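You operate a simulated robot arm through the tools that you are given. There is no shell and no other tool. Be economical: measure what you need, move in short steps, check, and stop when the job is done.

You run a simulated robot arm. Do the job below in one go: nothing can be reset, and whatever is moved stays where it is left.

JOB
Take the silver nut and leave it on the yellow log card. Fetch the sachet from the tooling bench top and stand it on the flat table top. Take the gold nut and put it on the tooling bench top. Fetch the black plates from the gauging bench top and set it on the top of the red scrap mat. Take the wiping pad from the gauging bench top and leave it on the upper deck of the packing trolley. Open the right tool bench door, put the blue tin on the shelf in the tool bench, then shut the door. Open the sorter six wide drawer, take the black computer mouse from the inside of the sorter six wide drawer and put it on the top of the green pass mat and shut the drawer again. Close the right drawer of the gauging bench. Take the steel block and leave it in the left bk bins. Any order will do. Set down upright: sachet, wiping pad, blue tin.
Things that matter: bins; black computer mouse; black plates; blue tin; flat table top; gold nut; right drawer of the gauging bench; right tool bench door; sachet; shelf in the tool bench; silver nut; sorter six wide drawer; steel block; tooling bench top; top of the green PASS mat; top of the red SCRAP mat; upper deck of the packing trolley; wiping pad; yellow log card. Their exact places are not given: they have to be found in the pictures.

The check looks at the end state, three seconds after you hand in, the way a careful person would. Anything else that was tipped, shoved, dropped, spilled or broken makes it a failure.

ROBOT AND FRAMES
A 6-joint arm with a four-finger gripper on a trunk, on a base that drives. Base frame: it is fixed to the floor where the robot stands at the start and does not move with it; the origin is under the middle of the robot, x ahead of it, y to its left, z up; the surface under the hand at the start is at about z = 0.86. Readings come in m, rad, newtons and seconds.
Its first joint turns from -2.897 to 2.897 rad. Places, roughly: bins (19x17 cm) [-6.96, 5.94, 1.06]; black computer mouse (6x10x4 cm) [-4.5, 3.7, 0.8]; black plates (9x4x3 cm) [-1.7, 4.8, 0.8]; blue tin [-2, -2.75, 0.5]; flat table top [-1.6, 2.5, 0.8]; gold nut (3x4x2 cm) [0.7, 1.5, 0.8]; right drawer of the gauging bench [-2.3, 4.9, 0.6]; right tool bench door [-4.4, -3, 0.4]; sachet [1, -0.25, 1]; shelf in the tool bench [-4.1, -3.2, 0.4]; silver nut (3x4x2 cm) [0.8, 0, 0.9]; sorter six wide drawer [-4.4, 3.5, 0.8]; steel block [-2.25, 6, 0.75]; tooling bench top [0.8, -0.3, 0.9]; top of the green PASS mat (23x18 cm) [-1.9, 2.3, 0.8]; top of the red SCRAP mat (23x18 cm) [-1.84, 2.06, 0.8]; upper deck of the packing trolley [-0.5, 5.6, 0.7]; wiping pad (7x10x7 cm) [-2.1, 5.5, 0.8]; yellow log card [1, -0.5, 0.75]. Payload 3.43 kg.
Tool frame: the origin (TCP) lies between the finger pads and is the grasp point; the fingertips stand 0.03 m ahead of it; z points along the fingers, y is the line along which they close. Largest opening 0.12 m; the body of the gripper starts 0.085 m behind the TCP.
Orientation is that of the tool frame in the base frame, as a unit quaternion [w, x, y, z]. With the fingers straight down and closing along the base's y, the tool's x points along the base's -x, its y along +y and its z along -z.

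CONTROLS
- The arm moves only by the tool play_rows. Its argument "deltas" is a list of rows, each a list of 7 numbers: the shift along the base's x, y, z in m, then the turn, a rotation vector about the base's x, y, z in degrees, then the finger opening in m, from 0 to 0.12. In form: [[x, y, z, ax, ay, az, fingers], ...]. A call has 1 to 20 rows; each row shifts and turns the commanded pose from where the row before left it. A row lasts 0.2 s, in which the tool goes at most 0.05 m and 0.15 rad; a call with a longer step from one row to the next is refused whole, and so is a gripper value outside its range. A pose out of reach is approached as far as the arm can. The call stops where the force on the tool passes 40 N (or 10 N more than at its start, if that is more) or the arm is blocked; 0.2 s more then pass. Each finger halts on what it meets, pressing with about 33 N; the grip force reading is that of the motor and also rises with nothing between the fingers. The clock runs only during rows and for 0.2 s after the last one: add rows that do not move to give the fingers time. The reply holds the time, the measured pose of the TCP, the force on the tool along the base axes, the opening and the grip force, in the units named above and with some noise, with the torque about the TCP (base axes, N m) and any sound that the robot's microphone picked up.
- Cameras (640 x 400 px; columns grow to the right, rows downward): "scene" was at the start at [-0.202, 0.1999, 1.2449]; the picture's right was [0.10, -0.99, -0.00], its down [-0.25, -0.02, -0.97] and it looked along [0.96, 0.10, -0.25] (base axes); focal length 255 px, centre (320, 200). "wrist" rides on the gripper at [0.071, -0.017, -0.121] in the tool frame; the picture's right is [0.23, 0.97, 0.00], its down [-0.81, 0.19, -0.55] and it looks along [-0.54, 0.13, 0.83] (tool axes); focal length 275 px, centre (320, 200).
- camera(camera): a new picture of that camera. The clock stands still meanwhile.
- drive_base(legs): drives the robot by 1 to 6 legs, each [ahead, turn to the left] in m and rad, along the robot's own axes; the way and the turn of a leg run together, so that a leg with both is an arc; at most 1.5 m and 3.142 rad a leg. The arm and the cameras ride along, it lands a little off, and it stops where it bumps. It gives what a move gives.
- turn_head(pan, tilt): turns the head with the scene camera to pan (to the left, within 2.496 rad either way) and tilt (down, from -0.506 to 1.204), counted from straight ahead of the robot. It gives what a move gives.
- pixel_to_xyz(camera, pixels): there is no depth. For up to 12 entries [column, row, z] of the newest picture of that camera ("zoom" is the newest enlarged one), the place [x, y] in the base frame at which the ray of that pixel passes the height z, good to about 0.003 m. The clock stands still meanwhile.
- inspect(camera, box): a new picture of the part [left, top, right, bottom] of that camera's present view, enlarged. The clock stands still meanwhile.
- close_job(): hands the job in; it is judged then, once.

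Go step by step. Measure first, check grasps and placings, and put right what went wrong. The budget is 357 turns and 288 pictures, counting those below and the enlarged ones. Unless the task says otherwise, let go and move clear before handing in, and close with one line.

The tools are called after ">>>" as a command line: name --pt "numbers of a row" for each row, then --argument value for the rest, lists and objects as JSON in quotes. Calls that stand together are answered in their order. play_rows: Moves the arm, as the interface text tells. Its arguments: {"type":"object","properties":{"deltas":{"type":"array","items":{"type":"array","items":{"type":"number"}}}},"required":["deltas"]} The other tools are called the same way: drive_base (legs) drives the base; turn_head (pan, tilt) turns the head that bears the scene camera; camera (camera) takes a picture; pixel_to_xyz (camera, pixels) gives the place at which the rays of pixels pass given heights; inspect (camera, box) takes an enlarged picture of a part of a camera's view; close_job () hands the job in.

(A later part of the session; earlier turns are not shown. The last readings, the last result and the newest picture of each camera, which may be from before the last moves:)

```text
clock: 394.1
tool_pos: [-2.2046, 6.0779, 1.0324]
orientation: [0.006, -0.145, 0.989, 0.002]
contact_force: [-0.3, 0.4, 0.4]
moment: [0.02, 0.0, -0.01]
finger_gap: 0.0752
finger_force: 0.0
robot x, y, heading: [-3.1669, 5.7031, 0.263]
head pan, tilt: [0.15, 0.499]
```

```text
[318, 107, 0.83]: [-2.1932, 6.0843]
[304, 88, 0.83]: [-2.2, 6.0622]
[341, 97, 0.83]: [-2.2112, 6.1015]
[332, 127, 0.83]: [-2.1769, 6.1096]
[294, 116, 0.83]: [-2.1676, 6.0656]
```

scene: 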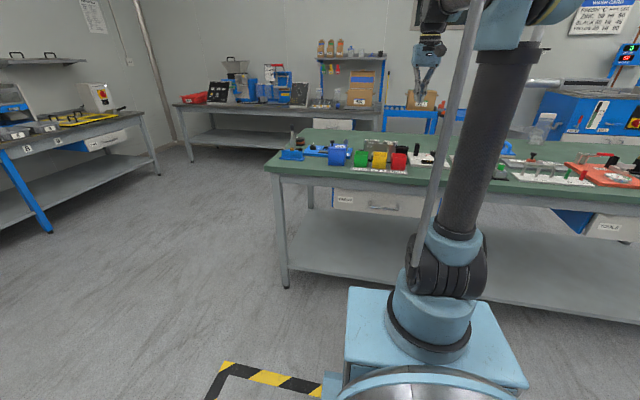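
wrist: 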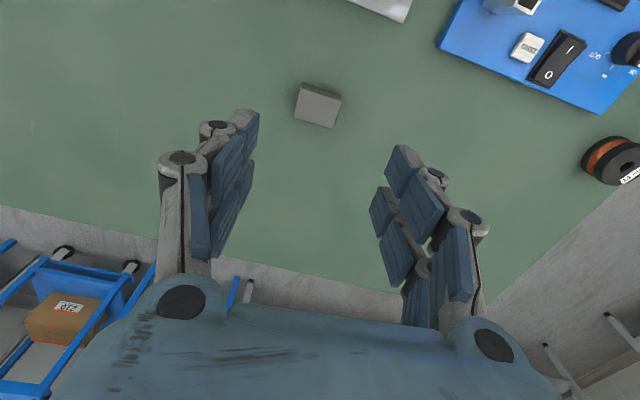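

>>> play_rows --pt "0.0156 0.007 -0.04 0 0 0 0.07" --pt "0 0 -0.045 0 0 0 0.07" --pt "0 0 -0.045 0 0 0 0.07" --pt "0 0 -0.04 0 0 0 0.07" --pt "0 0 -0.016 0 0 0 0.07" --pt "0 0 0 0 0 0 0.07"

>>> camera --camera "wrist"

```text
clock: 395.5
tool_pos: [-2.1893, 6.0869, 0.8462]
orientation: [0.006, -0.145, 0.989, 0.003]
contact_force: [-0.1, 0.7, 0.4]
moment: [0.02, 0.0, -0.02]
finger_gap: 0.0699
finger_force: 0.1
robot x, y, heading: [-3.1624, 5.7017, 0.265]
head pan, tilt: [0.15, 0.499]
```

```text
127 pictures are left
```

wrist: 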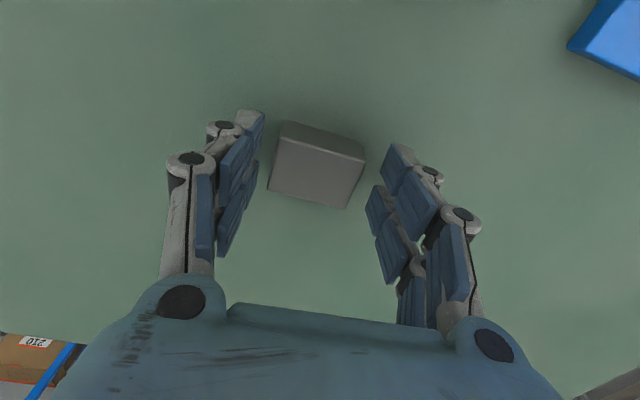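

>>> play_rows --pt "0 0 -0.008 0 0 0 0.06" --pt "0 0 0 0 0 0 0.04" --pt "0 0 0 0 0 0 0.03" --pt "0 0 0 0 0 0 0.03" --pt "0 0 0 0 0 0 0.03"

>>> play_rows --pt "0 0 0.03 0 0 0 0.03" --pt "0 0 0.045 0 0 0 0.03" --pt "0 0 0.045 0 0 0 0.03" --pt "0 0 0.045 0 0 0 0.03" --pt "0 0 0.045 0 0 0 0.03"

>>> camera --camera "wrist"

```text
clock: 396.7
tool_pos: [-2.1903, 6.0864, 0.8389]
orientation: [0.005, -0.145, 0.989, 0.002]
contact_force: [-1.1, -2.9, 2.9]
moment: [-0.17, 0.08, 0.02]
finger_gap: 0.05
finger_force: 32.9
robot x, y, heading: [-3.1652, 5.6979, 0.263]
head pan, tilt: [0.15, 0.499]
```

```text
clock: 397.9
tool_pos: [-2.1909, 6.0876, 1.0497]
orientation: [0.005, -0.145, 0.989, 0.002]
contact_force: [0.5, 0.6, -3.7]
moment: [-0.02, 0.06, -0.05]
finger_gap: 0.0496
finger_force: 33.0
robot x, y, heading: [-3.165, 5.7003, 0.265]
head pan, tilt: [0.15, 0.499]
```

```text
126 pictures are left
```

wrist: 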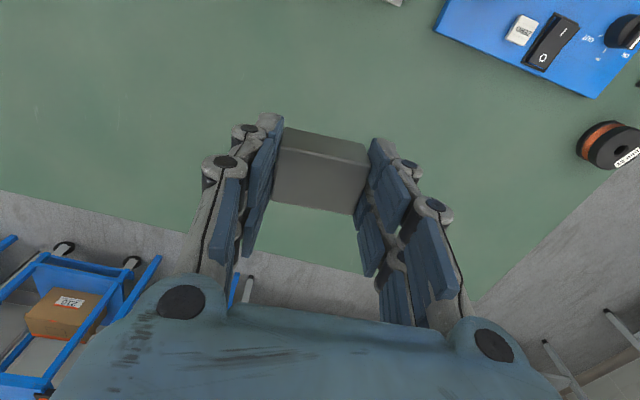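

The block is held. I retract and look west for the bins.

>>> play_rows --pt "0 0 0.045 0 0 0 0.03" --pt "-0.035 -0.012 0.03 0 0 0 0.03" --pt "-0.035 -0.012 0.03 0 0 0 0.03" --pt "-0.042 -0.0166 0.01 0 0 0 0.03" --pt "-0.042 -0.0166 0 0 0 0 0.03" --pt "-0.042 -0.0166 0 0 0 0 0.03" --pt "-0.042 -0.0166 0 0 0 0 0.03" --pt "-0.042 -0.0166 0 0 0 0 0.03" --pt "-0.042 -0.0166 0 0 0 0 0.03" --pt "-0.042 -0.0166 0 0 0 0 0.03" --pt "-0.042 -0.0166 0 0 0 0 0.03"

>>> drive_base --legs '[[-0.3, 0], [0, 1.5], [0, 1.35]]'

>>> turn_head --pan 0.0 --tilt 0.25

>>> camera --camera "scene"

```text
clock: 400.3
tool_pos: [-2.5973, 5.9307, 1.1641]
orientation: [0.007, -0.146, 0.989, 0.002]
contact_force: [0.9, 0.2, -4.5]
moment: [-0.03, 0.06, -0.04]
finger_gap: 0.0496
finger_force: 32.5
robot x, y, heading: [-3.1659, 5.7015, 0.262]
head pan, tilt: [0.15, 0.499]
```

```text
clock: 410.3
tool_pos: [-4.0585, 5.5459, 1.1644]
orientation: [0.002, 1.0, 0.017, -0.006]
contact_force: [-0.9, 0.8, -4.1]
moment: [-0.02, -0.04, 0.0]
finger_gap: 0.0496
finger_force: 33.0
robot x, y, heading: [-3.4492, 5.6447, -3.132]
head pan, tilt: [0.15, 0.499]
```

```text
clock: 411.1
tool_pos: [-4.0447, 5.5459, 1.1706]
orientation: [0.001, 1.0, 0.018, -0.012]
contact_force: [0.0, 0.1, -4.2]
moment: [0.04, 0.0, 0.01]
finger_gap: 0.0495
finger_force: 32.9
robot x, y, heading: [-3.4499, 5.6409, -3.134]
head pan, tilt: [0.0, 0.25]
```

```text
125 pictures are left
```

scene: 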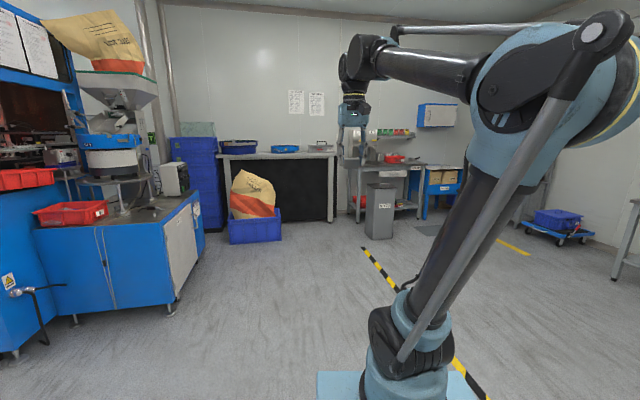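

>>> inspect --camera "scene" --box '[210, 80, 490, 250]'

>>> pixel_to_xyz --camera "scene" --pixels '[[380, 238, 0.0], [366, 236, 0.0], [393, 237, 0.0], [420, 215, 0.0], [355, 220, 0.0], [280, 240, 0.0], [335, 220, 0.0]]'

```text
2.29 times, centred on (350, 165) of scene
```

zoom: 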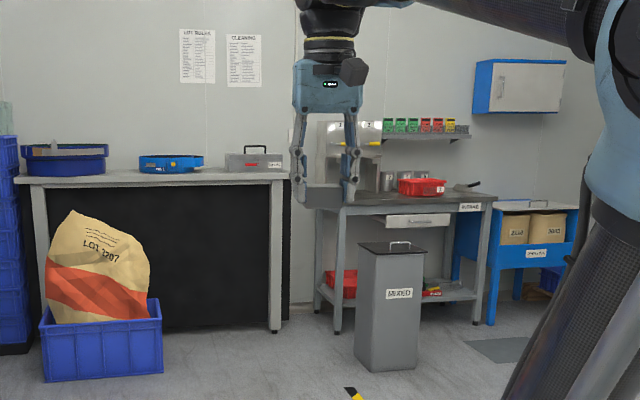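

```text
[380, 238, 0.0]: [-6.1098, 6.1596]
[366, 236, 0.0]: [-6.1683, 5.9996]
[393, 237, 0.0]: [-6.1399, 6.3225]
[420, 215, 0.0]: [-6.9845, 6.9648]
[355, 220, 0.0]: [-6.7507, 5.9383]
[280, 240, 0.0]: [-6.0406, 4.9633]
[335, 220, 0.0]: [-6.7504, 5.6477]
```

>>> drive_base --legs '[[0, 0.073], [0.9, 0], [0.85, 0]]'

>>> turn_head --pan -0.25 --tilt 0.3

>>> camera --camera "scene"

>>> inspect --camera "scene" --box '[200, 60, 480, 230]'

```text
clock: 420.6
tool_pos: [-5.7918, 5.3554, 1.171]
orientation: [0.001, 0.999, 0.052, -0.012]
contact_force: [-0.1, -0.5, -3.6]
moment: [-0.01, 0.0, 0.0]
finger_gap: 0.0497
finger_force: 32.9
robot x, y, heading: [-5.2078, 5.4951, -3.063]
head pan, tilt: [0.0, 0.25]
```

```text
clock: 421.4
tool_pos: [-5.7773, 5.3568, 1.1791]
orientation: [0.002, 0.998, 0.053, -0.018]
contact_force: [0.0, 0.2, -4.2]
moment: [-0.01, -0.02, 0.02]
finger_gap: 0.0496
finger_force: 32.8
robot x, y, heading: [-5.2086, 5.4906, -3.062]
head pan, tilt: [-0.25, 0.3]
```

```text
123 pictures are left
```

scene: 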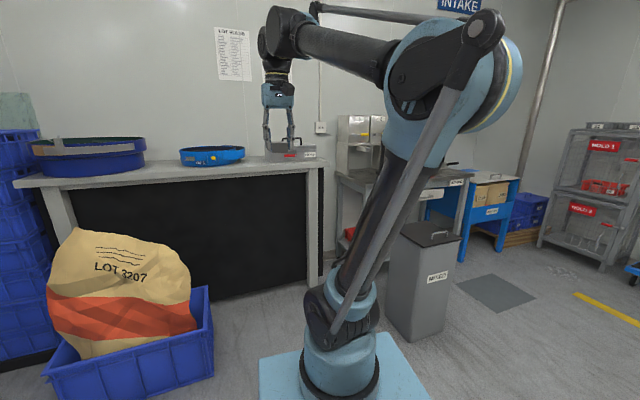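

```text
2.29 times, centred on (340, 145) of scene
```

zoom: 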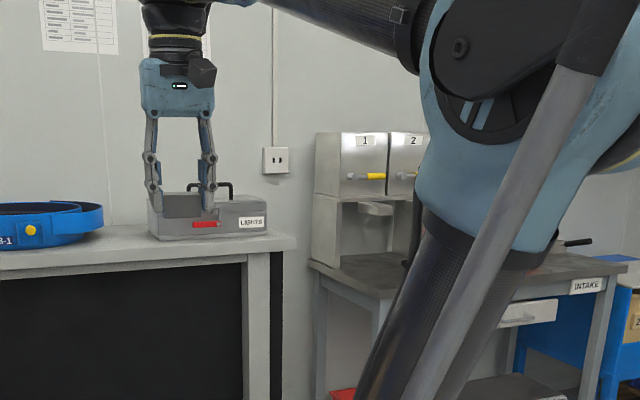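

The bins seem to be the silver boxes on the INTAKE bench. I raise the hand and move it right, then drive closer between the tub and the waste bin.

>>> play_rows --pt "0 0.04 0.02 0 0 0 0.03" --pt "0 0.04 0.02 0 0 0 0.03" --pt "0 0.04 0.02 0 0 0 0.03" --pt "0 0.04 0.02 0 0 0 0.03" --pt "0.0 0.04 0.02 0 0 0 0.03" --pt "0.0 0.04 0.02 0 0 0 0.03"

>>> drive_base --legs '[[0.6, 0]]'

>>> camera --camera "wrist"

>>> camera --camera "scene"

```text
clock: 422.8
tool_pos: [-5.778, 5.5985, 1.2979]
orientation: [0.002, 0.998, 0.053, -0.018]
contact_force: [1.9, -0.8, -2.8]
moment: [0.03, 0.03, -0.01]
finger_gap: 0.0497
finger_force: 33.1
robot x, y, heading: [-5.2054, 5.4941, -3.064]
head pan, tilt: [-0.25, 0.3]
```

```text
clock: 426.2
tool_pos: [-6.371, 5.5602, 1.2982]
orientation: [0.002, 0.999, 0.048, -0.018]
contact_force: [-0.1, -0.2, -3.4]
moment: [0.01, -0.03, 0.02]
finger_gap: 0.0498
finger_force: 33.0
robot x, y, heading: [-5.7977, 5.4491, -3.073]
head pan, tilt: [-0.25, 0.3]
```

```text
121 pictures are left
```

wrist: 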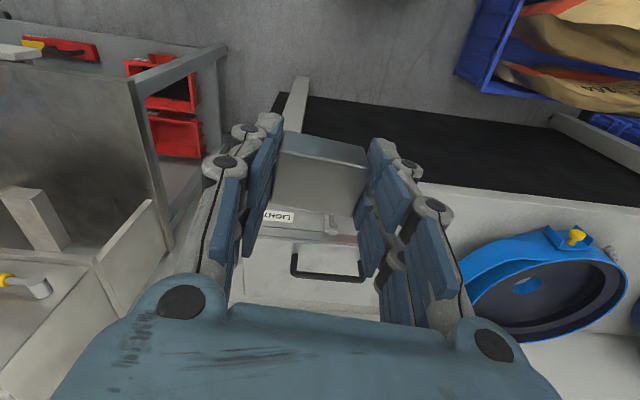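

```text
120 pictures are left
```

scene: 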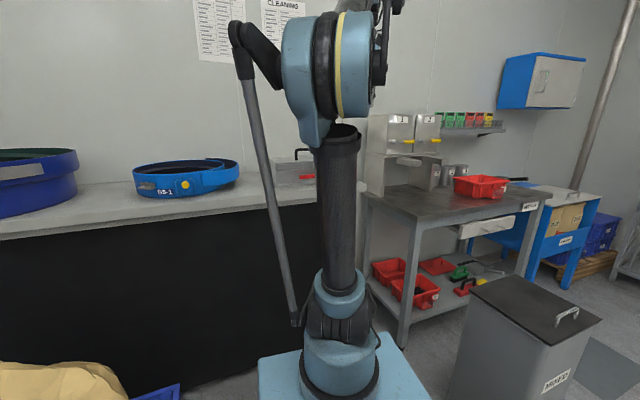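

>>> inspect --camera "scene" --box '[350, 90, 530, 220]'

>>> inspect --camera "wrist" --box '[0, 20, 240, 380]'

```text
3.08 times, centred on (440, 155) of scene
```

zoom: 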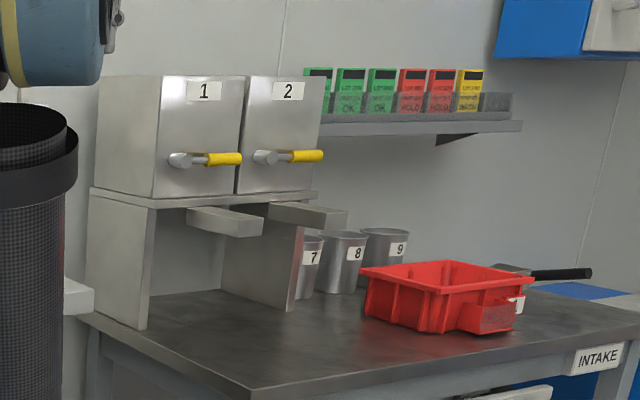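

```text
1.11 times, centred on (120, 200) of wrist
```

zoom: 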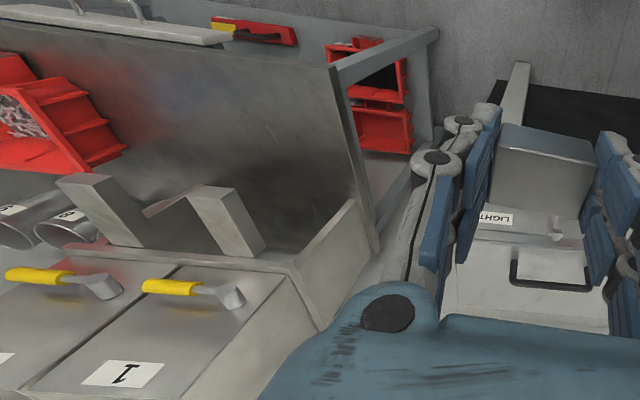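

>>> pixel_to_xyz --camera "wrist" --pixels '[[420, 185, 0.87], [640, 215, 0.87], [290, 130, 0.87], [130, 75, 0.87], [165, 235, 1.06], [0, 130, 0.87], [300, 95, 0.0], [40, 60, 0.87]]'

>>> pixel_to_xyz --camera "scene" --pixels '[[386, 115, 1.265], [386, 153, 1.09], [413, 153, 1.09], [365, 193, 0.87], [420, 222, 0.87], [540, 195, 0.87], [405, 345, 0.0], [470, 285, 0.6], [240, 207, 0.87]]'

```text
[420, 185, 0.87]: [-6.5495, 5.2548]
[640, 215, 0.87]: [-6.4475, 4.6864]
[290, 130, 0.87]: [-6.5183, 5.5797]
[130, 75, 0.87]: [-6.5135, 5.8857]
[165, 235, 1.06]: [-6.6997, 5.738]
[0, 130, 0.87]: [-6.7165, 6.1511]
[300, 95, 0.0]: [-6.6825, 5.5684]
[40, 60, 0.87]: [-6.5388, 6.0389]
```

```text
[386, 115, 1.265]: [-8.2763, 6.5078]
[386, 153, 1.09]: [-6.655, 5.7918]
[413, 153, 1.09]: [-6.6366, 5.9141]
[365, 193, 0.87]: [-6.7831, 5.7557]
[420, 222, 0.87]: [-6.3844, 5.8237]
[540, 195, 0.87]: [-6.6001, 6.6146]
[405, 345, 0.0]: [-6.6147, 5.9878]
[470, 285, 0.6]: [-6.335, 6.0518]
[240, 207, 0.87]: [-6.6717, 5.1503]
```

The bin tops are around z 1.27, so I need to stand closer. I turn toward the bins and creep in between the table and the waste bin.

>>> drive_base --legs '[[0, -0.61], [0.2, 0], [0, 0.15]]'

>>> camera --camera "wrist"

>>> turn_head --pan 0.0 --tilt 0.5

>>> camera --camera "scene"

```text
clock: 430.4
tool_pos: [-6.4155, 5.9027, 1.3053]
orientation: [-0.004, 0.983, -0.184, -0.023]
contact_force: [-0.2, 0.7, -3.3]
moment: [0.0, -0.01, -0.02]
finger_gap: 0.0496
finger_force: 33.0
robot x, y, heading: [-5.9658, 5.5577, 2.747]
head pan, tilt: [-0.25, 0.3]
```

```text
117 pictures are left
```

wrist: 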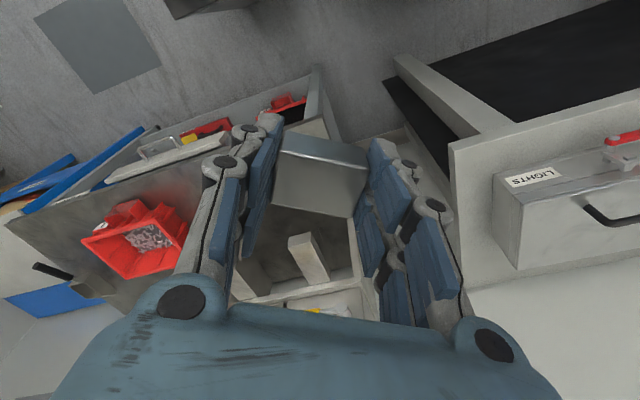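

```text
clock: 431.1
tool_pos: [-6.4011, 5.8959, 1.3119]
orientation: [-0.006, 0.982, -0.184, -0.029]
contact_force: [-0.4, 0.7, -3.6]
moment: [0.02, -0.03, 0.01]
finger_gap: 0.0496
finger_force: 32.9
robot x, y, heading: [-5.9682, 5.5593, 2.744]
head pan, tilt: [0.0, 0.499]
```

```text
116 pictures are left
```

scene: 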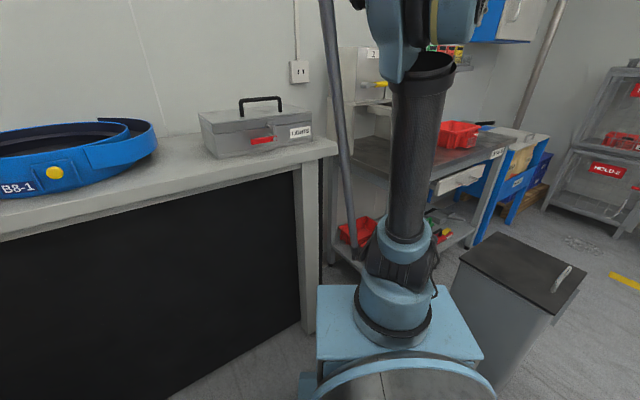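

>>> play_rows --pt "0 0 0.04 -1.0 -3.2 0 0.03" --pt "0 0 0.04 0 0 0 0.03" --pt "0 0 0.04 0 0 0 0.03" --pt "0 0 0.035 0 0 0 0.03" --pt "0 0 0 0 0 0 0.03"

>>> camera --camera "wrist"

```text
clock: 432.4
tool_pos: [-6.4013, 5.8954, 1.4638]
orientation: [-0.001, 0.983, -0.185, -0.001]
contact_force: [0.5, -0.9, -3.2]
moment: [-0.03, 0.0, 0.02]
finger_gap: 0.0498
finger_force: 32.8
robot x, y, heading: [-5.9731, 5.5573, 2.743]
head pan, tilt: [0.0, 0.499]
```

```text
115 pictures are left
```

wrist: 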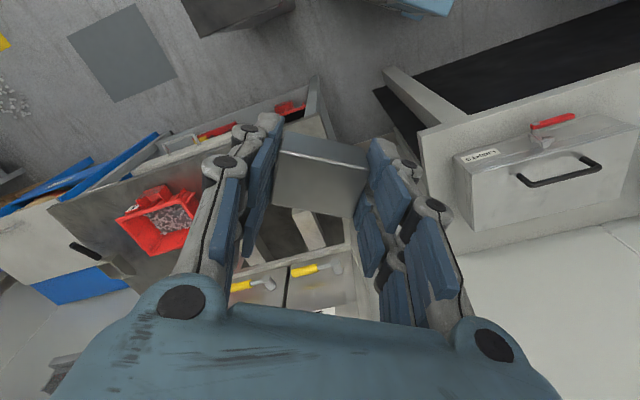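

I can't see into the bin with the camera on this side. I'll roll the hand about 170° so that, once tilted forward, the camera looks straight down over the bins.

>>> play_rows --pt "0 0 0 0 0 -8.5 0.03" --pt "0 0 0 0 0 -8.5 0.03" --pt "0 0 0 0 0 -8.5 0.03" --pt "0 0 0 0 0 -8.5 0.03" --pt "0 0 0 0 0 -8.5 0.03" --pt "0 0 0 0 0 -8.5 0.03" --pt "0 0 0 0 0 -8.5 0.03" --pt "0 0 0 0 0 -8.5 0.03" --pt "0 0 0 0 0 -8.5 0.03" --pt "0 0 0 0 0 -8.5 0.03" --pt "0 0 0 0 0 -8.5 0.03" --pt "0 0 0 0 0 -8.5 0.03" --pt "0 0 0 0 0 -8.5 0.03" --pt "0 0 0 0 0 -8.5 0.03" --pt "0 0 0 0 0 -8.5 0.03" --pt "0 0 0 0 0 -8.5 0.03" --pt "0 0 0 0 0 -8.5 0.03" --pt "0 0 0 0 0 -8.5 0.03" --pt "0 0 0 0 0 -8.5 0.03" --pt "0 0 0 0 0 -8.5 0.03"

>>> camera --camera "wrist"

```text
clock: 436.6
tool_pos: [-6.4017, 5.8955, 1.4633]
orientation: [0.002, 0.099, 0.995, -0.003]
contact_force: [-1.0, 1.4, -3.7]
moment: [0.01, 0.01, -0.01]
finger_gap: 0.0498
finger_force: 33.3
robot x, y, heading: [-5.9703, 5.5597, 2.741]
head pan, tilt: [0.0, 0.499]
```

```text
114 pictures are left
```

wrist: 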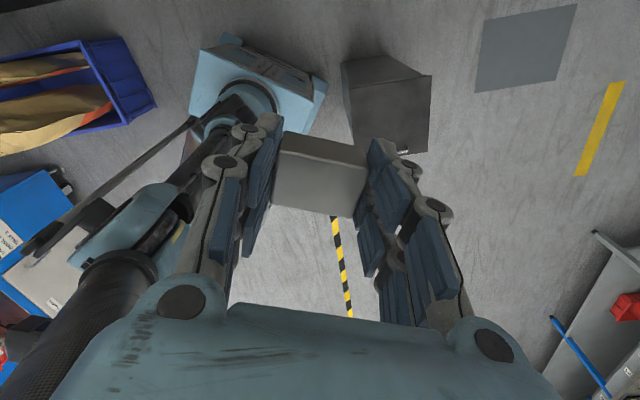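

>>> play_rows --pt "0 0 0 1.48 7.35 0 0.03" --pt "0 0 0 1.48 7.35 0 0.03" --pt "0 0 0 1.48 7.35 0 0.03" --pt "0 0 0 1.48 7.35 0 0.03" --pt "0 0 0 1.48 7.35 0 0.03" --pt "0 0 0 1.48 7.35 0 0.03" --pt "-0.04 0 0 0 0 0 0.03" --pt "-0.04 0 0 0 0 0 0.03" --pt "-0.04 0 0 0 0 0 0.03"

>>> camera --camera "wrist"

```text
clock: 438.6
tool_pos: [-6.5228, 5.894, 1.468]
orientation: [-0.38, 0.089, 0.92, 0.037]
contact_force: [0.8, -0.1, -3.2]
moment: [0.0, -0.05, -0.02]
finger_gap: 0.0496
finger_force: 33.1
robot x, y, heading: [-5.9698, 5.5619, 2.74]
head pan, tilt: [0.0, 0.499]
```

```text
113 pictures are left
```

wrist: 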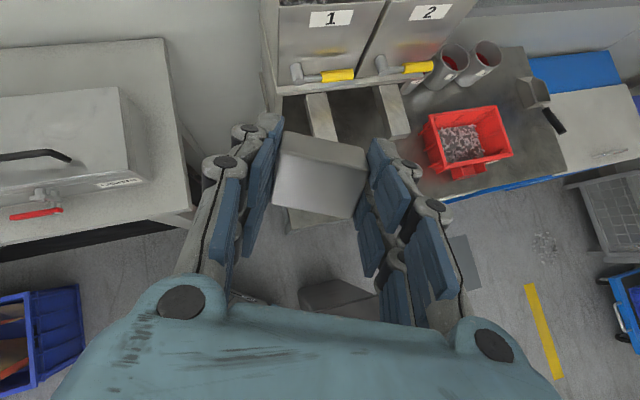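

The camera now looks down on the bins, at the top of the picture. I move further forward.

>>> play_rows --pt "-0.04 0 0 0 0 0 0.03" --pt "-0.04 0 0 0 0 0 0.03" --pt "-0.04 0 0 0 0 0 0.03"

>>> camera --camera "wrist"

```text
clock: 439.4
tool_pos: [-6.6396, 5.8956, 1.4647]
orientation: [-0.379, 0.09, 0.92, 0.036]
contact_force: [1.1, 0.2, -2.7]
moment: [0.01, -0.07, -0.01]
finger_gap: 0.0497
finger_force: 33.0
robot x, y, heading: [-5.9667, 5.5555, 2.744]
head pan, tilt: [0.0, 0.499]
```

```text
112 pictures are left
```

wrist: 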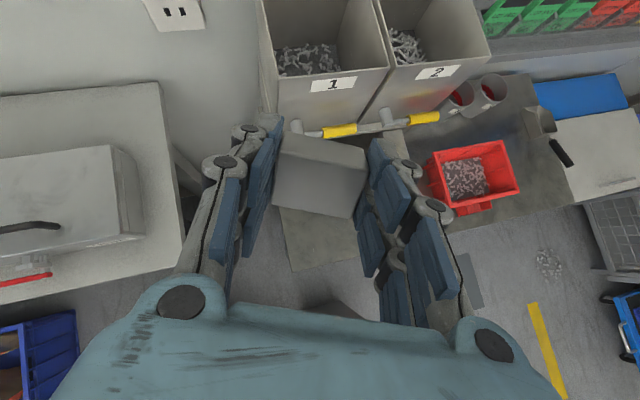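

>>> pixel_to_xyz --camera "wrist" --pixels '[[278, 82, 1.27], [388, 67, 1.27], [278, 82, 1.3], [388, 67, 1.3], [264, 0, 1.27], [375, 0, 1.27], [310, 58, 1.1], [310, 58, 1.15], [333, 85, 1.25], [320, 130, 1.09]]'

>>> inspect --camera "wrist" --box '[230, 0, 510, 180]'

```text
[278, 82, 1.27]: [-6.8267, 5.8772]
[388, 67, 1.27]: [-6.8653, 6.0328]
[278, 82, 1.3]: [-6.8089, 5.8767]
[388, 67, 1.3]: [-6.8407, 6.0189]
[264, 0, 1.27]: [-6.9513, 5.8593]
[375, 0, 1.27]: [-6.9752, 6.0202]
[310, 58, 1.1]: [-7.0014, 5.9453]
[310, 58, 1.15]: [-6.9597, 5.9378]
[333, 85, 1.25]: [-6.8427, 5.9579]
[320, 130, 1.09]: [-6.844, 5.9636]
```

```text
2.22 times, centred on (370, 90) of wrist
```

zoom: 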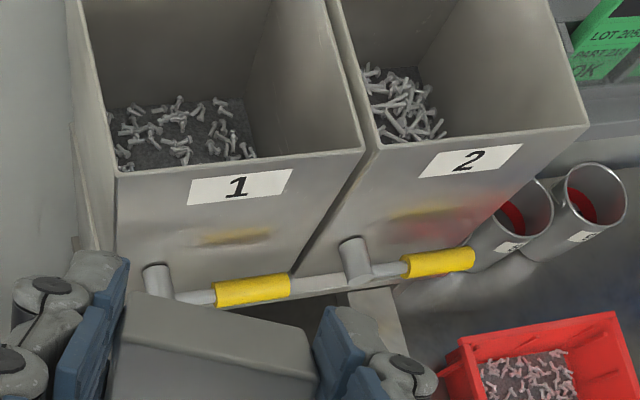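

Both bins are open-topped with screws inside. Bin 1's centre is about (-6.935, 5.935), rim near z 1.27. I line up the yaw, lower to pass just above the rim, and go in over it.

>>> play_rows --pt "0 0.01 -0.03 0 0 8.3 0.03" --pt "0 0.01 -0.03 0 0 8.3 0.03" --pt "0 0.01 -0.03 0 0 8.3 0.03" --pt "0 0.01 -0.03 0 0 0 0.03" --pt "-0.03 0 -0.005 0 0 0 0.03" --pt "-0.03 0 0 0 0 0 0.03" --pt "-0.03 0 0 0 0 0 0.03"

>>> camera --camera "wrist"

```text
clock: 440.9
tool_pos: [-6.7319, 5.9362, 1.3422]
orientation: [-0.378, -0.111, 0.918, -0.046]
contact_force: [0.1, -0.2, -3.0]
moment: [0.02, -0.05, 0.0]
finger_gap: 0.0497
finger_force: 32.9
robot x, y, heading: [-5.967, 5.5588, 2.74]
head pan, tilt: [0.0, 0.499]
```

```text
110 pictures are left
```

wrist: 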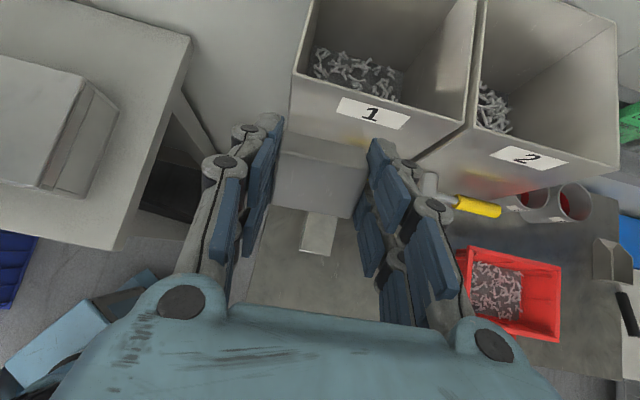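

>>> pixel_to_xyz --camera "wrist" --pixels '[[292, 74, 1.27], [470, 122, 1.27], [310, 0, 1.27], [478, 0, 1.27], [292, 74, 1.24], [470, 122, 1.24], [350, 70, 1.12]]'

```text
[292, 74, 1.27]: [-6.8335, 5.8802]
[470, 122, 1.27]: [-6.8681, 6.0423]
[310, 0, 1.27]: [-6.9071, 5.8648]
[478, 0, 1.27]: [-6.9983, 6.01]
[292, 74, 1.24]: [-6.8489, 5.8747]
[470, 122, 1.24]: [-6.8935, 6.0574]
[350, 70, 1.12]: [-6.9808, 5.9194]
```

>>> play_rows --pt "-0.04 0.002 -0.005 0 0 0 0.03" --pt "-0.04 0.002 -0.005 0 0 0 0.03" --pt "-0.04 0.002 -0.003 0 0 0 0.03" --pt "-0.04 0.002 0 0 0 0 0.03" --pt "-0.04 0.0 0 0 0 0 0.03" --pt "0 0 0 0 0 0 0.03"

>>> camera --camera "wrist"

```text
clock: 442.4
tool_pos: [-6.9299, 5.9456, 1.3277]
orientation: [-0.378, -0.11, 0.918, -0.046]
contact_force: [0.3, -0.5, -3.9]
moment: [0.02, 0.0, -0.04]
finger_gap: 0.0497
finger_force: 33.3
robot x, y, heading: [-5.9663, 5.5569, 2.74]
head pan, tilt: [0.0, 0.499]
```

```text
109 pictures are left
```

wrist: 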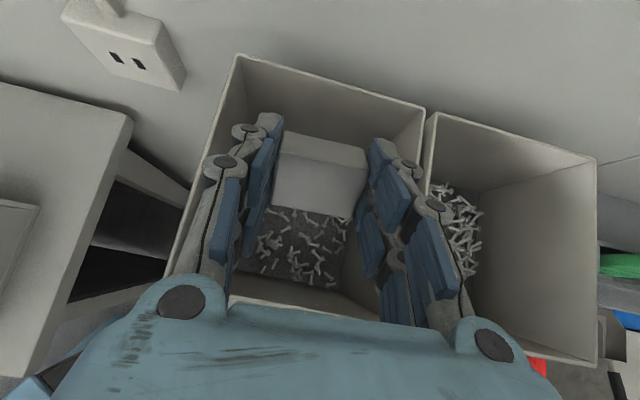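

The block is over bin 1. I shift slightly to centre, lower and release.

>>> play_rows --pt "0.012 0.0 -0.02 0 0 0 0.03" --pt "0 0 -0.03 0 0 0 0.03" --pt "0 0 -0.025 0 0 0 0.03" --pt "0 0 -0.01 0 0 0 0.03" --pt "0 0 0 0 0 0 0.03"

>>> camera --camera "wrist"

```text
clock: 443.6
tool_pos: [-6.9215, 5.9448, 1.2414]
orientation: [-0.379, -0.111, 0.918, -0.047]
contact_force: [0.3, 0.1, -3.2]
moment: [0.01, -0.06, -0.01]
finger_gap: 0.0497
finger_force: 33.3
robot x, y, heading: [-5.9696, 5.5563, 2.745]
head pan, tilt: [0.0, 0.499]
```

```text
108 pictures are left
```

wrist: 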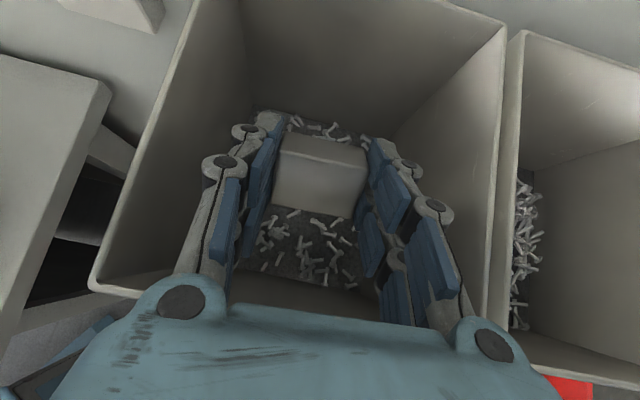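

>>> play_rows --pt "0 0 -0.015 0 0 0 0.03" --pt "0 0 0 0 0 0 0.03" --pt "0 0 0 0 0 0 0.06" --pt "0 0 0 0 0 0 0.07" --pt "0 0 0 0 0 0 0.07" --pt "0 0 0 0 0 0 0.07"

>>> camera --camera "wrist"

```text
clock: 444.2
tool_pos: [-6.9058, 5.9388, 1.2419]
orientation: [-0.384, -0.11, 0.916, -0.044]
contact_force: [11.7, -2.9, 17.8]
moment: [-0.53, -0.9, 0.12]
finger_gap: 0.0606
finger_force: 0.9
robot x, y, heading: [-5.9703, 5.5569, 2.74]
head pan, tilt: [0.0, 0.499]
stopped in row 3: the force on the tool passed its limit at 43 N (the readings are from after the stop); the commanded pose is now the measured one
```

```text
107 pictures are left
```

wrist: 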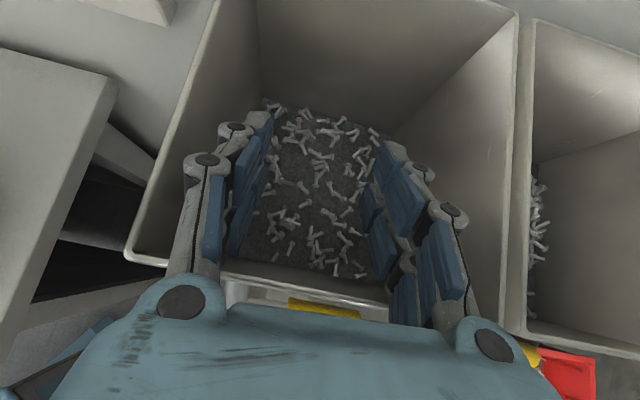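

The block was released as the palm touched the front rim. I lift straight up and check the bin.

>>> play_rows --pt "0.0 0 0.03 0 0 0 0.06" --pt "0.0 0 0.03 0 0 0 0.06" --pt "0.0 0 0.03 0 0 0 0.06" --pt "0.01 0 0.0 0 0 0 0.06" --pt "0.03 0 0 0 0 0 0.06" --pt "0.03 0 0 0 0 0 0.06"

>>> camera --camera "wrist"

```text
clock: 445.6
tool_pos: [-6.8378, 5.9401, 1.3306]
orientation: [-0.385, -0.111, 0.915, -0.043]
contact_force: [-0.7, 0.0, -0.5]
moment: [0.01, -0.01, 0.01]
finger_gap: 0.0602
finger_force: 0.2
robot x, y, heading: [-5.9713, 5.557, 2.74]
head pan, tilt: [0.0, 0.499]
```

```text
106 pictures are left
```

wrist: 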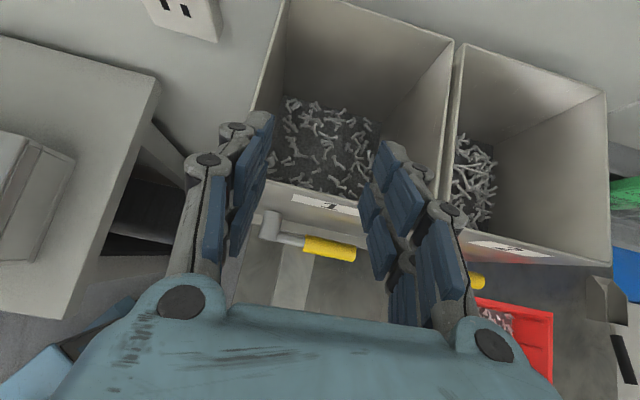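

>>> play_rows --pt "0.02 0.02 0.03 0 0 0 0.06" --pt "0.02 0.03 0.03 0 0 0 0.12" --pt "0.0 0 0.03 0 0 0 0.12"

>>> camera --camera "wrist"

>>> inspect --camera "wrist" --box '[200, 0, 460, 200]'

```text
clock: 446.4
tool_pos: [-6.7964, 5.9909, 1.4238]
orientation: [-0.385, -0.111, 0.915, -0.043]
contact_force: [-0.1, -0.2, 0.8]
moment: [0.01, -0.02, -0.01]
finger_gap: 0.1201
finger_force: 0.1
robot x, y, heading: [-5.9706, 5.5588, 2.745]
head pan, tilt: [0.0, 0.499]
```

```text
105 pictures are left
```

wrist: 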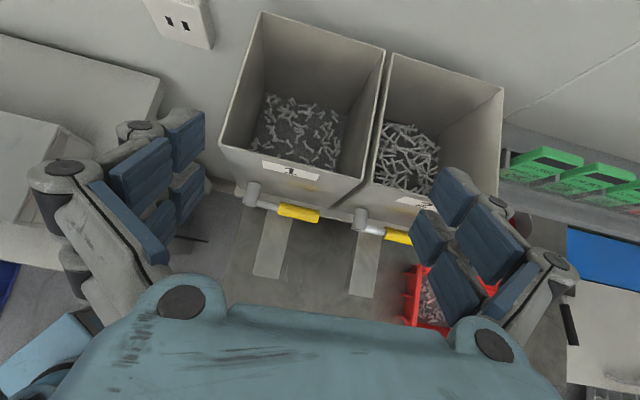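

```text
2.00 times, centred on (330, 100) of wrist
```

zoom: 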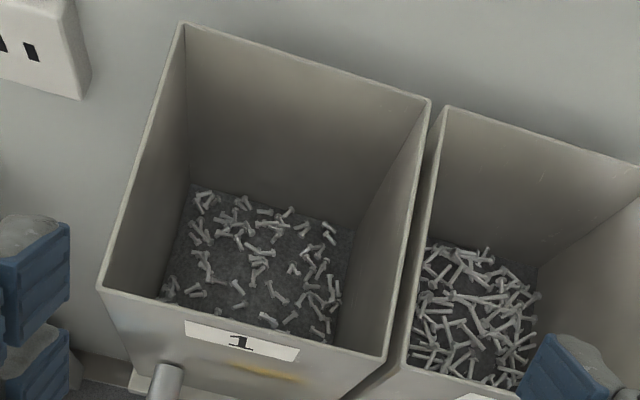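

>>> play_rows --pt "-0.03 -0.02 -0.015 0 0 0 0.06" --pt "-0.04 -0.02 -0.015 0 0 0 0.06" --pt "-0.04 -0.01 -0.01 0 0 0 0.06" --pt "0 0 0 0 0 0 0.06"

>>> inspect --camera "wrist" --box '[200, 40, 480, 340]'

```text
clock: 447.4
tool_pos: [-6.9085, 5.939, 1.3809]
orientation: [-0.385, -0.111, 0.915, -0.043]
contact_force: [0.0, 0.2, -0.4]
moment: [0.01, -0.02, 0.01]
finger_gap: 0.0596
finger_force: 0.1
robot x, y, heading: [-5.9686, 5.5556, 2.746]
head pan, tilt: [0.0, 0.499]
```

```text
1.33 times, centred on (340, 190) of wrist
```

zoom: 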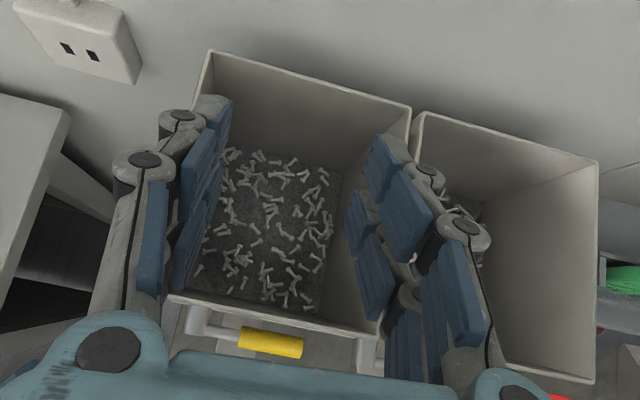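

>>> camera --camera "wrist"

>>> turn_head --pan -0.35 --tilt 0.55

>>> camera --camera "scene"

```text
102 pictures are left
```

wrist: 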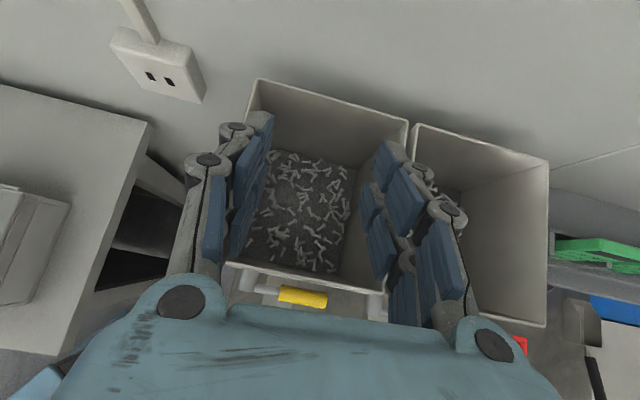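

```text
clock: 448.3
tool_pos: [-6.9081, 5.9403, 1.3812]
orientation: [-0.385, -0.11, 0.915, -0.043]
contact_force: [0.1, -0.5, 0.0]
moment: [-0.03, -0.03, 0.0]
finger_gap: 0.06
finger_force: 0.0
robot x, y, heading: [-5.9701, 5.5568, 2.744]
head pan, tilt: [-0.351, 0.55]
```

```text
101 pictures are left
```

scene: 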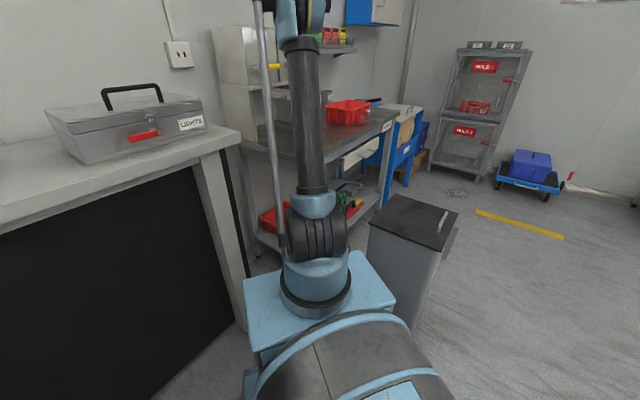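

The block is nowhere outside, not on the chutes, table or floor. It vanished the instant it was released inside the walls, so it lies below the screw layer in bin 1. I back out and restore the normal hand pose.

>>> play_rows --pt "0.04 0 0.01 0 0 0 0.06" --pt "0.04 0 0.01 0 0 0 0.06" --pt "0.04 0 0 0 0 0 0.06" --pt "0.045 0 0 0 0 0 0.06" --pt "0.045 0 0 0 0 0 0.04" --pt "0.045 0 0 0 0 0 0.02" --pt "0.045 -0.01 0 0 0 0 0.0" --pt "0.045 -0.01 0 0 0 0 0.0" --pt "0.045 -0.01 0 0 0 0 0.0" --pt "0 0 0 1.7 -7.4 0 0.0" --pt "0 0 0 1.7 -7.4 0 0.0" --pt "0 0 0 1.7 -7.4 0 0.0" --pt "0 0 0 1.7 -7.4 0 0.0" --pt "0 0 0 1.7 -7.4 0 0.0" --pt "0 0 0 1.7 -7.4 0 0.0"

>>> camera --camera "wrist"

```text
clock: 451.5
tool_pos: [-6.5161, 5.91, 1.4023]
orientation: [0.001, -0.12, 0.993, -0.002]
contact_force: [1.6, -0.2, 0.3]
moment: [0.03, 0.07, 0.01]
finger_gap: 0.0001
finger_force: 32.4
robot x, y, heading: [-5.9696, 5.5557, 2.744]
head pan, tilt: [-0.351, 0.55]
```

```text
100 pictures are left
```

wrist: 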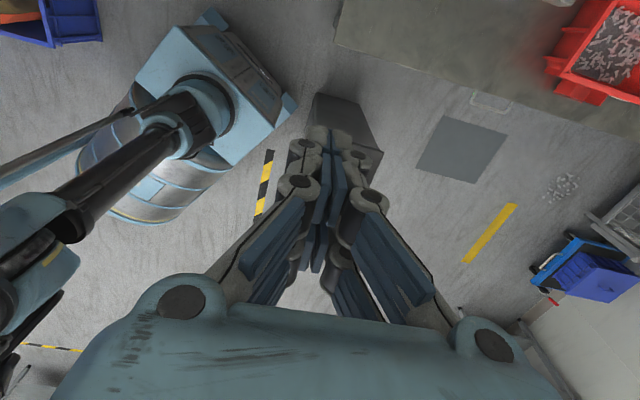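

>>> play_rows --pt "0.006 -0.004 -0.012 0 0 8.5 0" --pt "0.006 -0.004 -0.012 0 0 8.5 0" --pt "0.006 -0.004 -0.012 0 0 8.5 0" --pt "0.006 -0.004 -0.012 0 0 8.5 0" --pt "0.006 -0.004 -0.012 0 0 8.5 0" --pt "0.006 -0.004 -0.012 0 0 8.5 0" --pt "0.006 -0.004 -0.012 0 0 8.5 0" --pt "0.006 -0.004 -0.012 0 0 8.5 0" --pt "0.006 -0.004 -0.012 0 0 8.5 0" --pt "0.006 -0.004 -0.012 0 0 8.5 0" --pt "0.006 -0.004 -0.012 0 0 8.5 0" --pt "0.006 -0.004 -0.012 0 0 8.5 0" --pt "0.006 -0.004 -0.012 0 0 8.5 0" --pt "0.006 -0.004 -0.012 0 0 8.5 0" --pt "0.006 -0.004 -0.012 0 0 8.5 0" --pt "0.006 -0.004 -0.012 0 0 8.5 0" --pt "0.006 -0.004 -0.012 0 0 8.5 0"

>>> drive_base --legs '[[-0.25, 0], [0, 0.46], [-0.6, 0]]'

```text
clock: 455.1
tool_pos: [-6.4154, 5.8409, 1.197]
orientation: [-0.003, 0.982, -0.187, 0.001]
contact_force: [0.0, 0.3, 0.9]
moment: [0.01, -0.01, 0.0]
finger_gap: 0.0002
finger_force: 32.4
robot x, y, heading: [-5.9695, 5.5572, 2.745]
head pan, tilt: [-0.351, 0.55]
```

```text
clock: 461.5
tool_pos: [-5.6557, 5.5561, 1.1971]
orientation: [-0.003, 0.999, 0.037, 0.001]
contact_force: [0.0, -0.1, 0.5]
moment: [0.01, 0.02, 0.03]
finger_gap: 0.0
finger_force: 32.8
robot x, y, heading: [-5.131, 5.4958, -3.092]
head pan, tilt: [-0.351, 0.55]
```

Now to the wiping pad: I drive round the south end of the gauging bench into the right aisle.

>>> drive_base --legs '[[0, 2.44], [1.3, 0], [1.25, 0], [0, 0.652]]'

>>> turn_head --pan 0.0 --tilt 0.4

>>> camera --camera "scene"

```text
clock: 482.8
tool_pos: [-2.499, 3.9579, 1.2032]
orientation: [0.005, -0.031, 1.0, -0.003]
contact_force: [0.3, 0.2, -0.2]
moment: [0.01, -0.01, 0.01]
finger_gap: 0.0
finger_force: 32.9
robot x, y, heading: [-3.0102, 4.0224, 0.04]
head pan, tilt: [-0.351, 0.55]
```

```text
clock: 483.6
tool_pos: [-2.515, 3.9568, 1.2094]
orientation: [0.011, -0.032, 0.999, -0.002]
contact_force: [0.4, 0.2, -1.1]
moment: [-0.02, 0.01, -0.02]
finger_gap: 0.0
finger_force: 32.8
robot x, y, heading: [-3.0142, 4.0205, 0.043]
head pan, tilt: [0.0, 0.4]
```

```text
99 pictures are left
```

scene: 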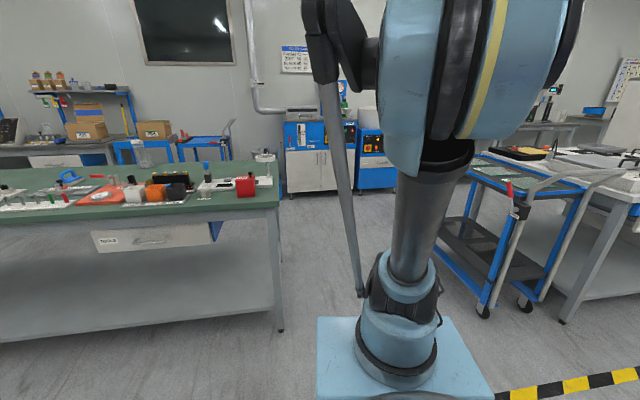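

>>> pixel_to_xyz --camera "scene" --pixels '[[282, 330, 0.0], [278, 208, 0.8], [482, 315, 0.0], [487, 310, 0.0], [525, 180, 0.8], [625, 172, 1.0], [280, 185, 0.8]]'

```text
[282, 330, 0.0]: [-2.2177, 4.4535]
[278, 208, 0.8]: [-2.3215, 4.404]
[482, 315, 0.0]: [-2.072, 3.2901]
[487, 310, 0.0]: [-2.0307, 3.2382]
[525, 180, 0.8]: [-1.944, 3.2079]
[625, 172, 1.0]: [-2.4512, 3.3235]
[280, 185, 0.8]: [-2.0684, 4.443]
```

>>> drive_base --legs '[[0, -0.127], [1.0, 0], [0.92, 0], [0, 1.754], [1.45, 0], [0, 1.65]]'

>>> turn_head --pan 0.3 --tilt 0.6

>>> camera --camera "wrist"

>>> camera --camera "scene"

```text
clock: 510.0
tool_pos: [-1.6528, 5.3174, 1.2091]
orientation: [-0.002, 0.998, 0.058, -0.012]
contact_force: [-0.4, 0.4, 0.0]
moment: [-0.04, 0.0, -0.05]
finger_gap: 0.0
finger_force: 33.2
robot x, y, heading: [-1.1581, 5.2923, -3.042]
head pan, tilt: [0.0, 0.4]
```

```text
clock: 510.8
tool_pos: [-1.6405, 5.3184, 1.2157]
orientation: [-0.002, 0.998, 0.058, -0.017]
contact_force: [0.1, -0.2, 0.5]
moment: [0.0, 0.02, 0.01]
finger_gap: 0.0001
finger_force: 33.0
robot x, y, heading: [-1.1577, 5.2929, -3.047]
head pan, tilt: [0.3, 0.6]
```

```text
98 pictures are left
```

wrist: 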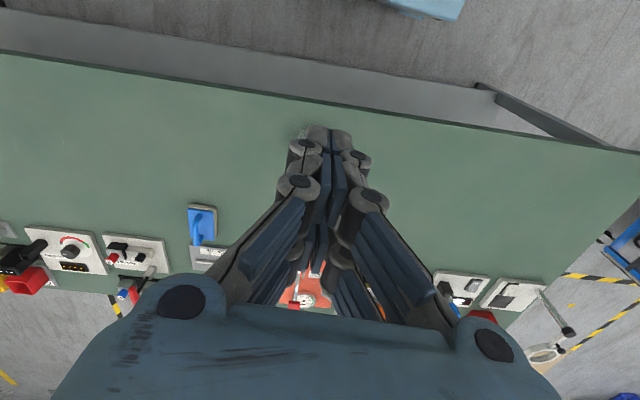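

```text
97 pictures are left
```

scene: 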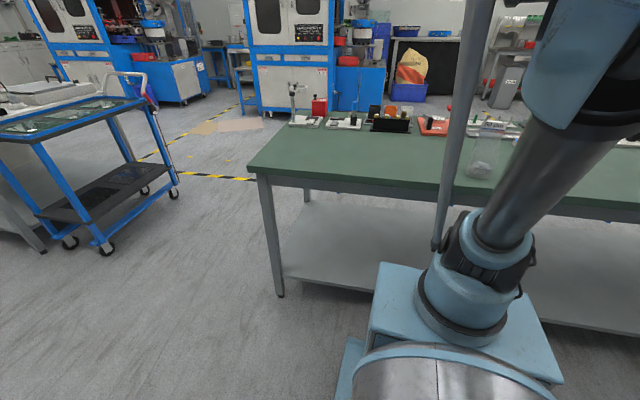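

>>> pixel_to_xyz --camera "wrist" --pixels '[[202, 222, 0.81], [188, 206, 0.81], [216, 208, 0.81], [190, 245, 0.81], [214, 246, 0.81], [197, 232, 0.86]]'

>>> pixel_to_xyz --camera "scene" --pixels '[[482, 178, 0.8]]'

>>> inspect --camera "wrist" --box '[150, 180, 260, 290]'

```text
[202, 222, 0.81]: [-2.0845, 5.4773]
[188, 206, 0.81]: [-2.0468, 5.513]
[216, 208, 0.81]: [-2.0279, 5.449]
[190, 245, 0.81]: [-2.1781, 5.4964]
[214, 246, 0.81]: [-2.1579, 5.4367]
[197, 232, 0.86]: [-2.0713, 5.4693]
```

```text
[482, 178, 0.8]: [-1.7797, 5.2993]
```

```text
3.64 times, centred on (205, 235) of wrist
```

zoom: 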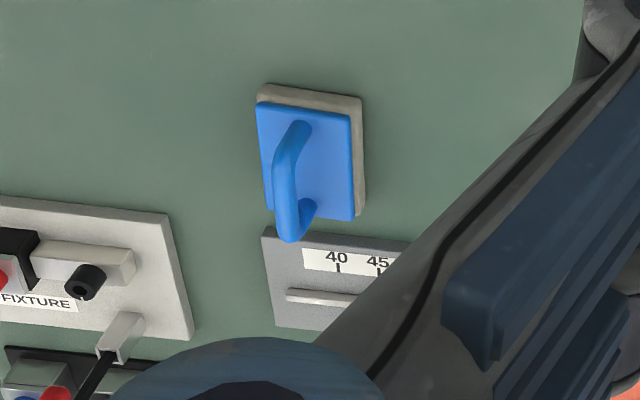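

>>> play_rows --pt "-0.04 0.014 0 0 -1.9 0 0.03" --pt "-0.04 0.014 0 0 0 0 0.06" --pt "-0.04 0.014 0 0 0 0 0.06" --pt "-0.04 0.014 0 0 0 0 0.06" --pt "-0.04 0.014 0 0 0 0 0.06" --pt "-0.04 0.014 0 0 0 0 0.06" --pt "-0.04 0.014 0 0 0 0 0.06" --pt "-0.04 0.014 0 0 0 0 0.06" --pt "-0.04 0.014 0 0 0 0 0.06" --pt "-0.04 0.014 0 0 0 0 0.06" --pt "-0.02 0.008 -0.03 0 0 0 0.06" --pt "0 0 -0.045 0 0 0 0.06" --pt "0 0 -0.045 0 0 0 0.06"

>>> camera --camera "wrist"

```text
clock: 513.6
tool_pos: [-2.0594, 5.4662, 1.095]
orientation: [-0.001, 0.998, 0.059, -0.001]
contact_force: [0.4, -0.6, -0.3]
moment: [-0.01, 0.01, -0.01]
finger_gap: 0.0598
finger_force: 0.1
robot x, y, heading: [-1.1601, 5.2893, -3.046]
head pan, tilt: [0.3, 0.6]
```

```text
95 pictures are left
```

wrist: 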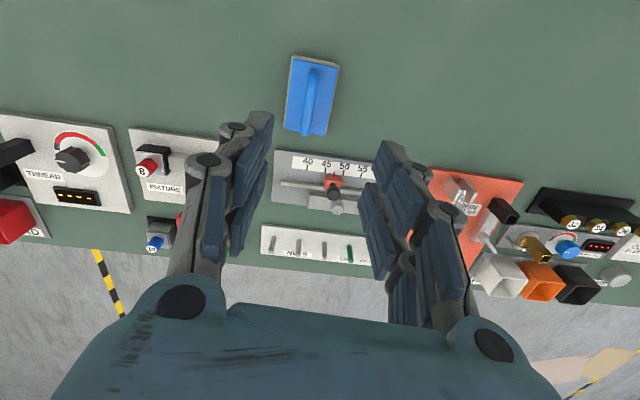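

>>> pixel_to_xyz --camera "wrist" --pixels '[[313, 72, 0.865], [308, 128, 0.865], [311, 100, 0.865], [295, 57, 0.815], [339, 66, 0.815], [326, 134, 0.815], [285, 128, 0.815]]'

>>> inspect --camera "wrist" --box '[260, 40, 370, 150]'

```text
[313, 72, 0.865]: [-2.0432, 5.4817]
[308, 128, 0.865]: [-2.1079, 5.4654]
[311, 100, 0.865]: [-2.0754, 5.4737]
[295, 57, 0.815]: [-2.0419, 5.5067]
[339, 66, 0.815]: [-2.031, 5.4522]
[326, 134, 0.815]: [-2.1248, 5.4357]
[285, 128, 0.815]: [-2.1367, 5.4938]
```

```text
3.64 times, centred on (315, 95) of wrist
```

zoom: 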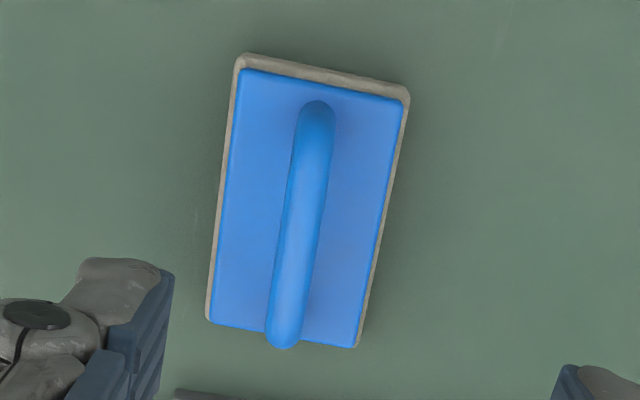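

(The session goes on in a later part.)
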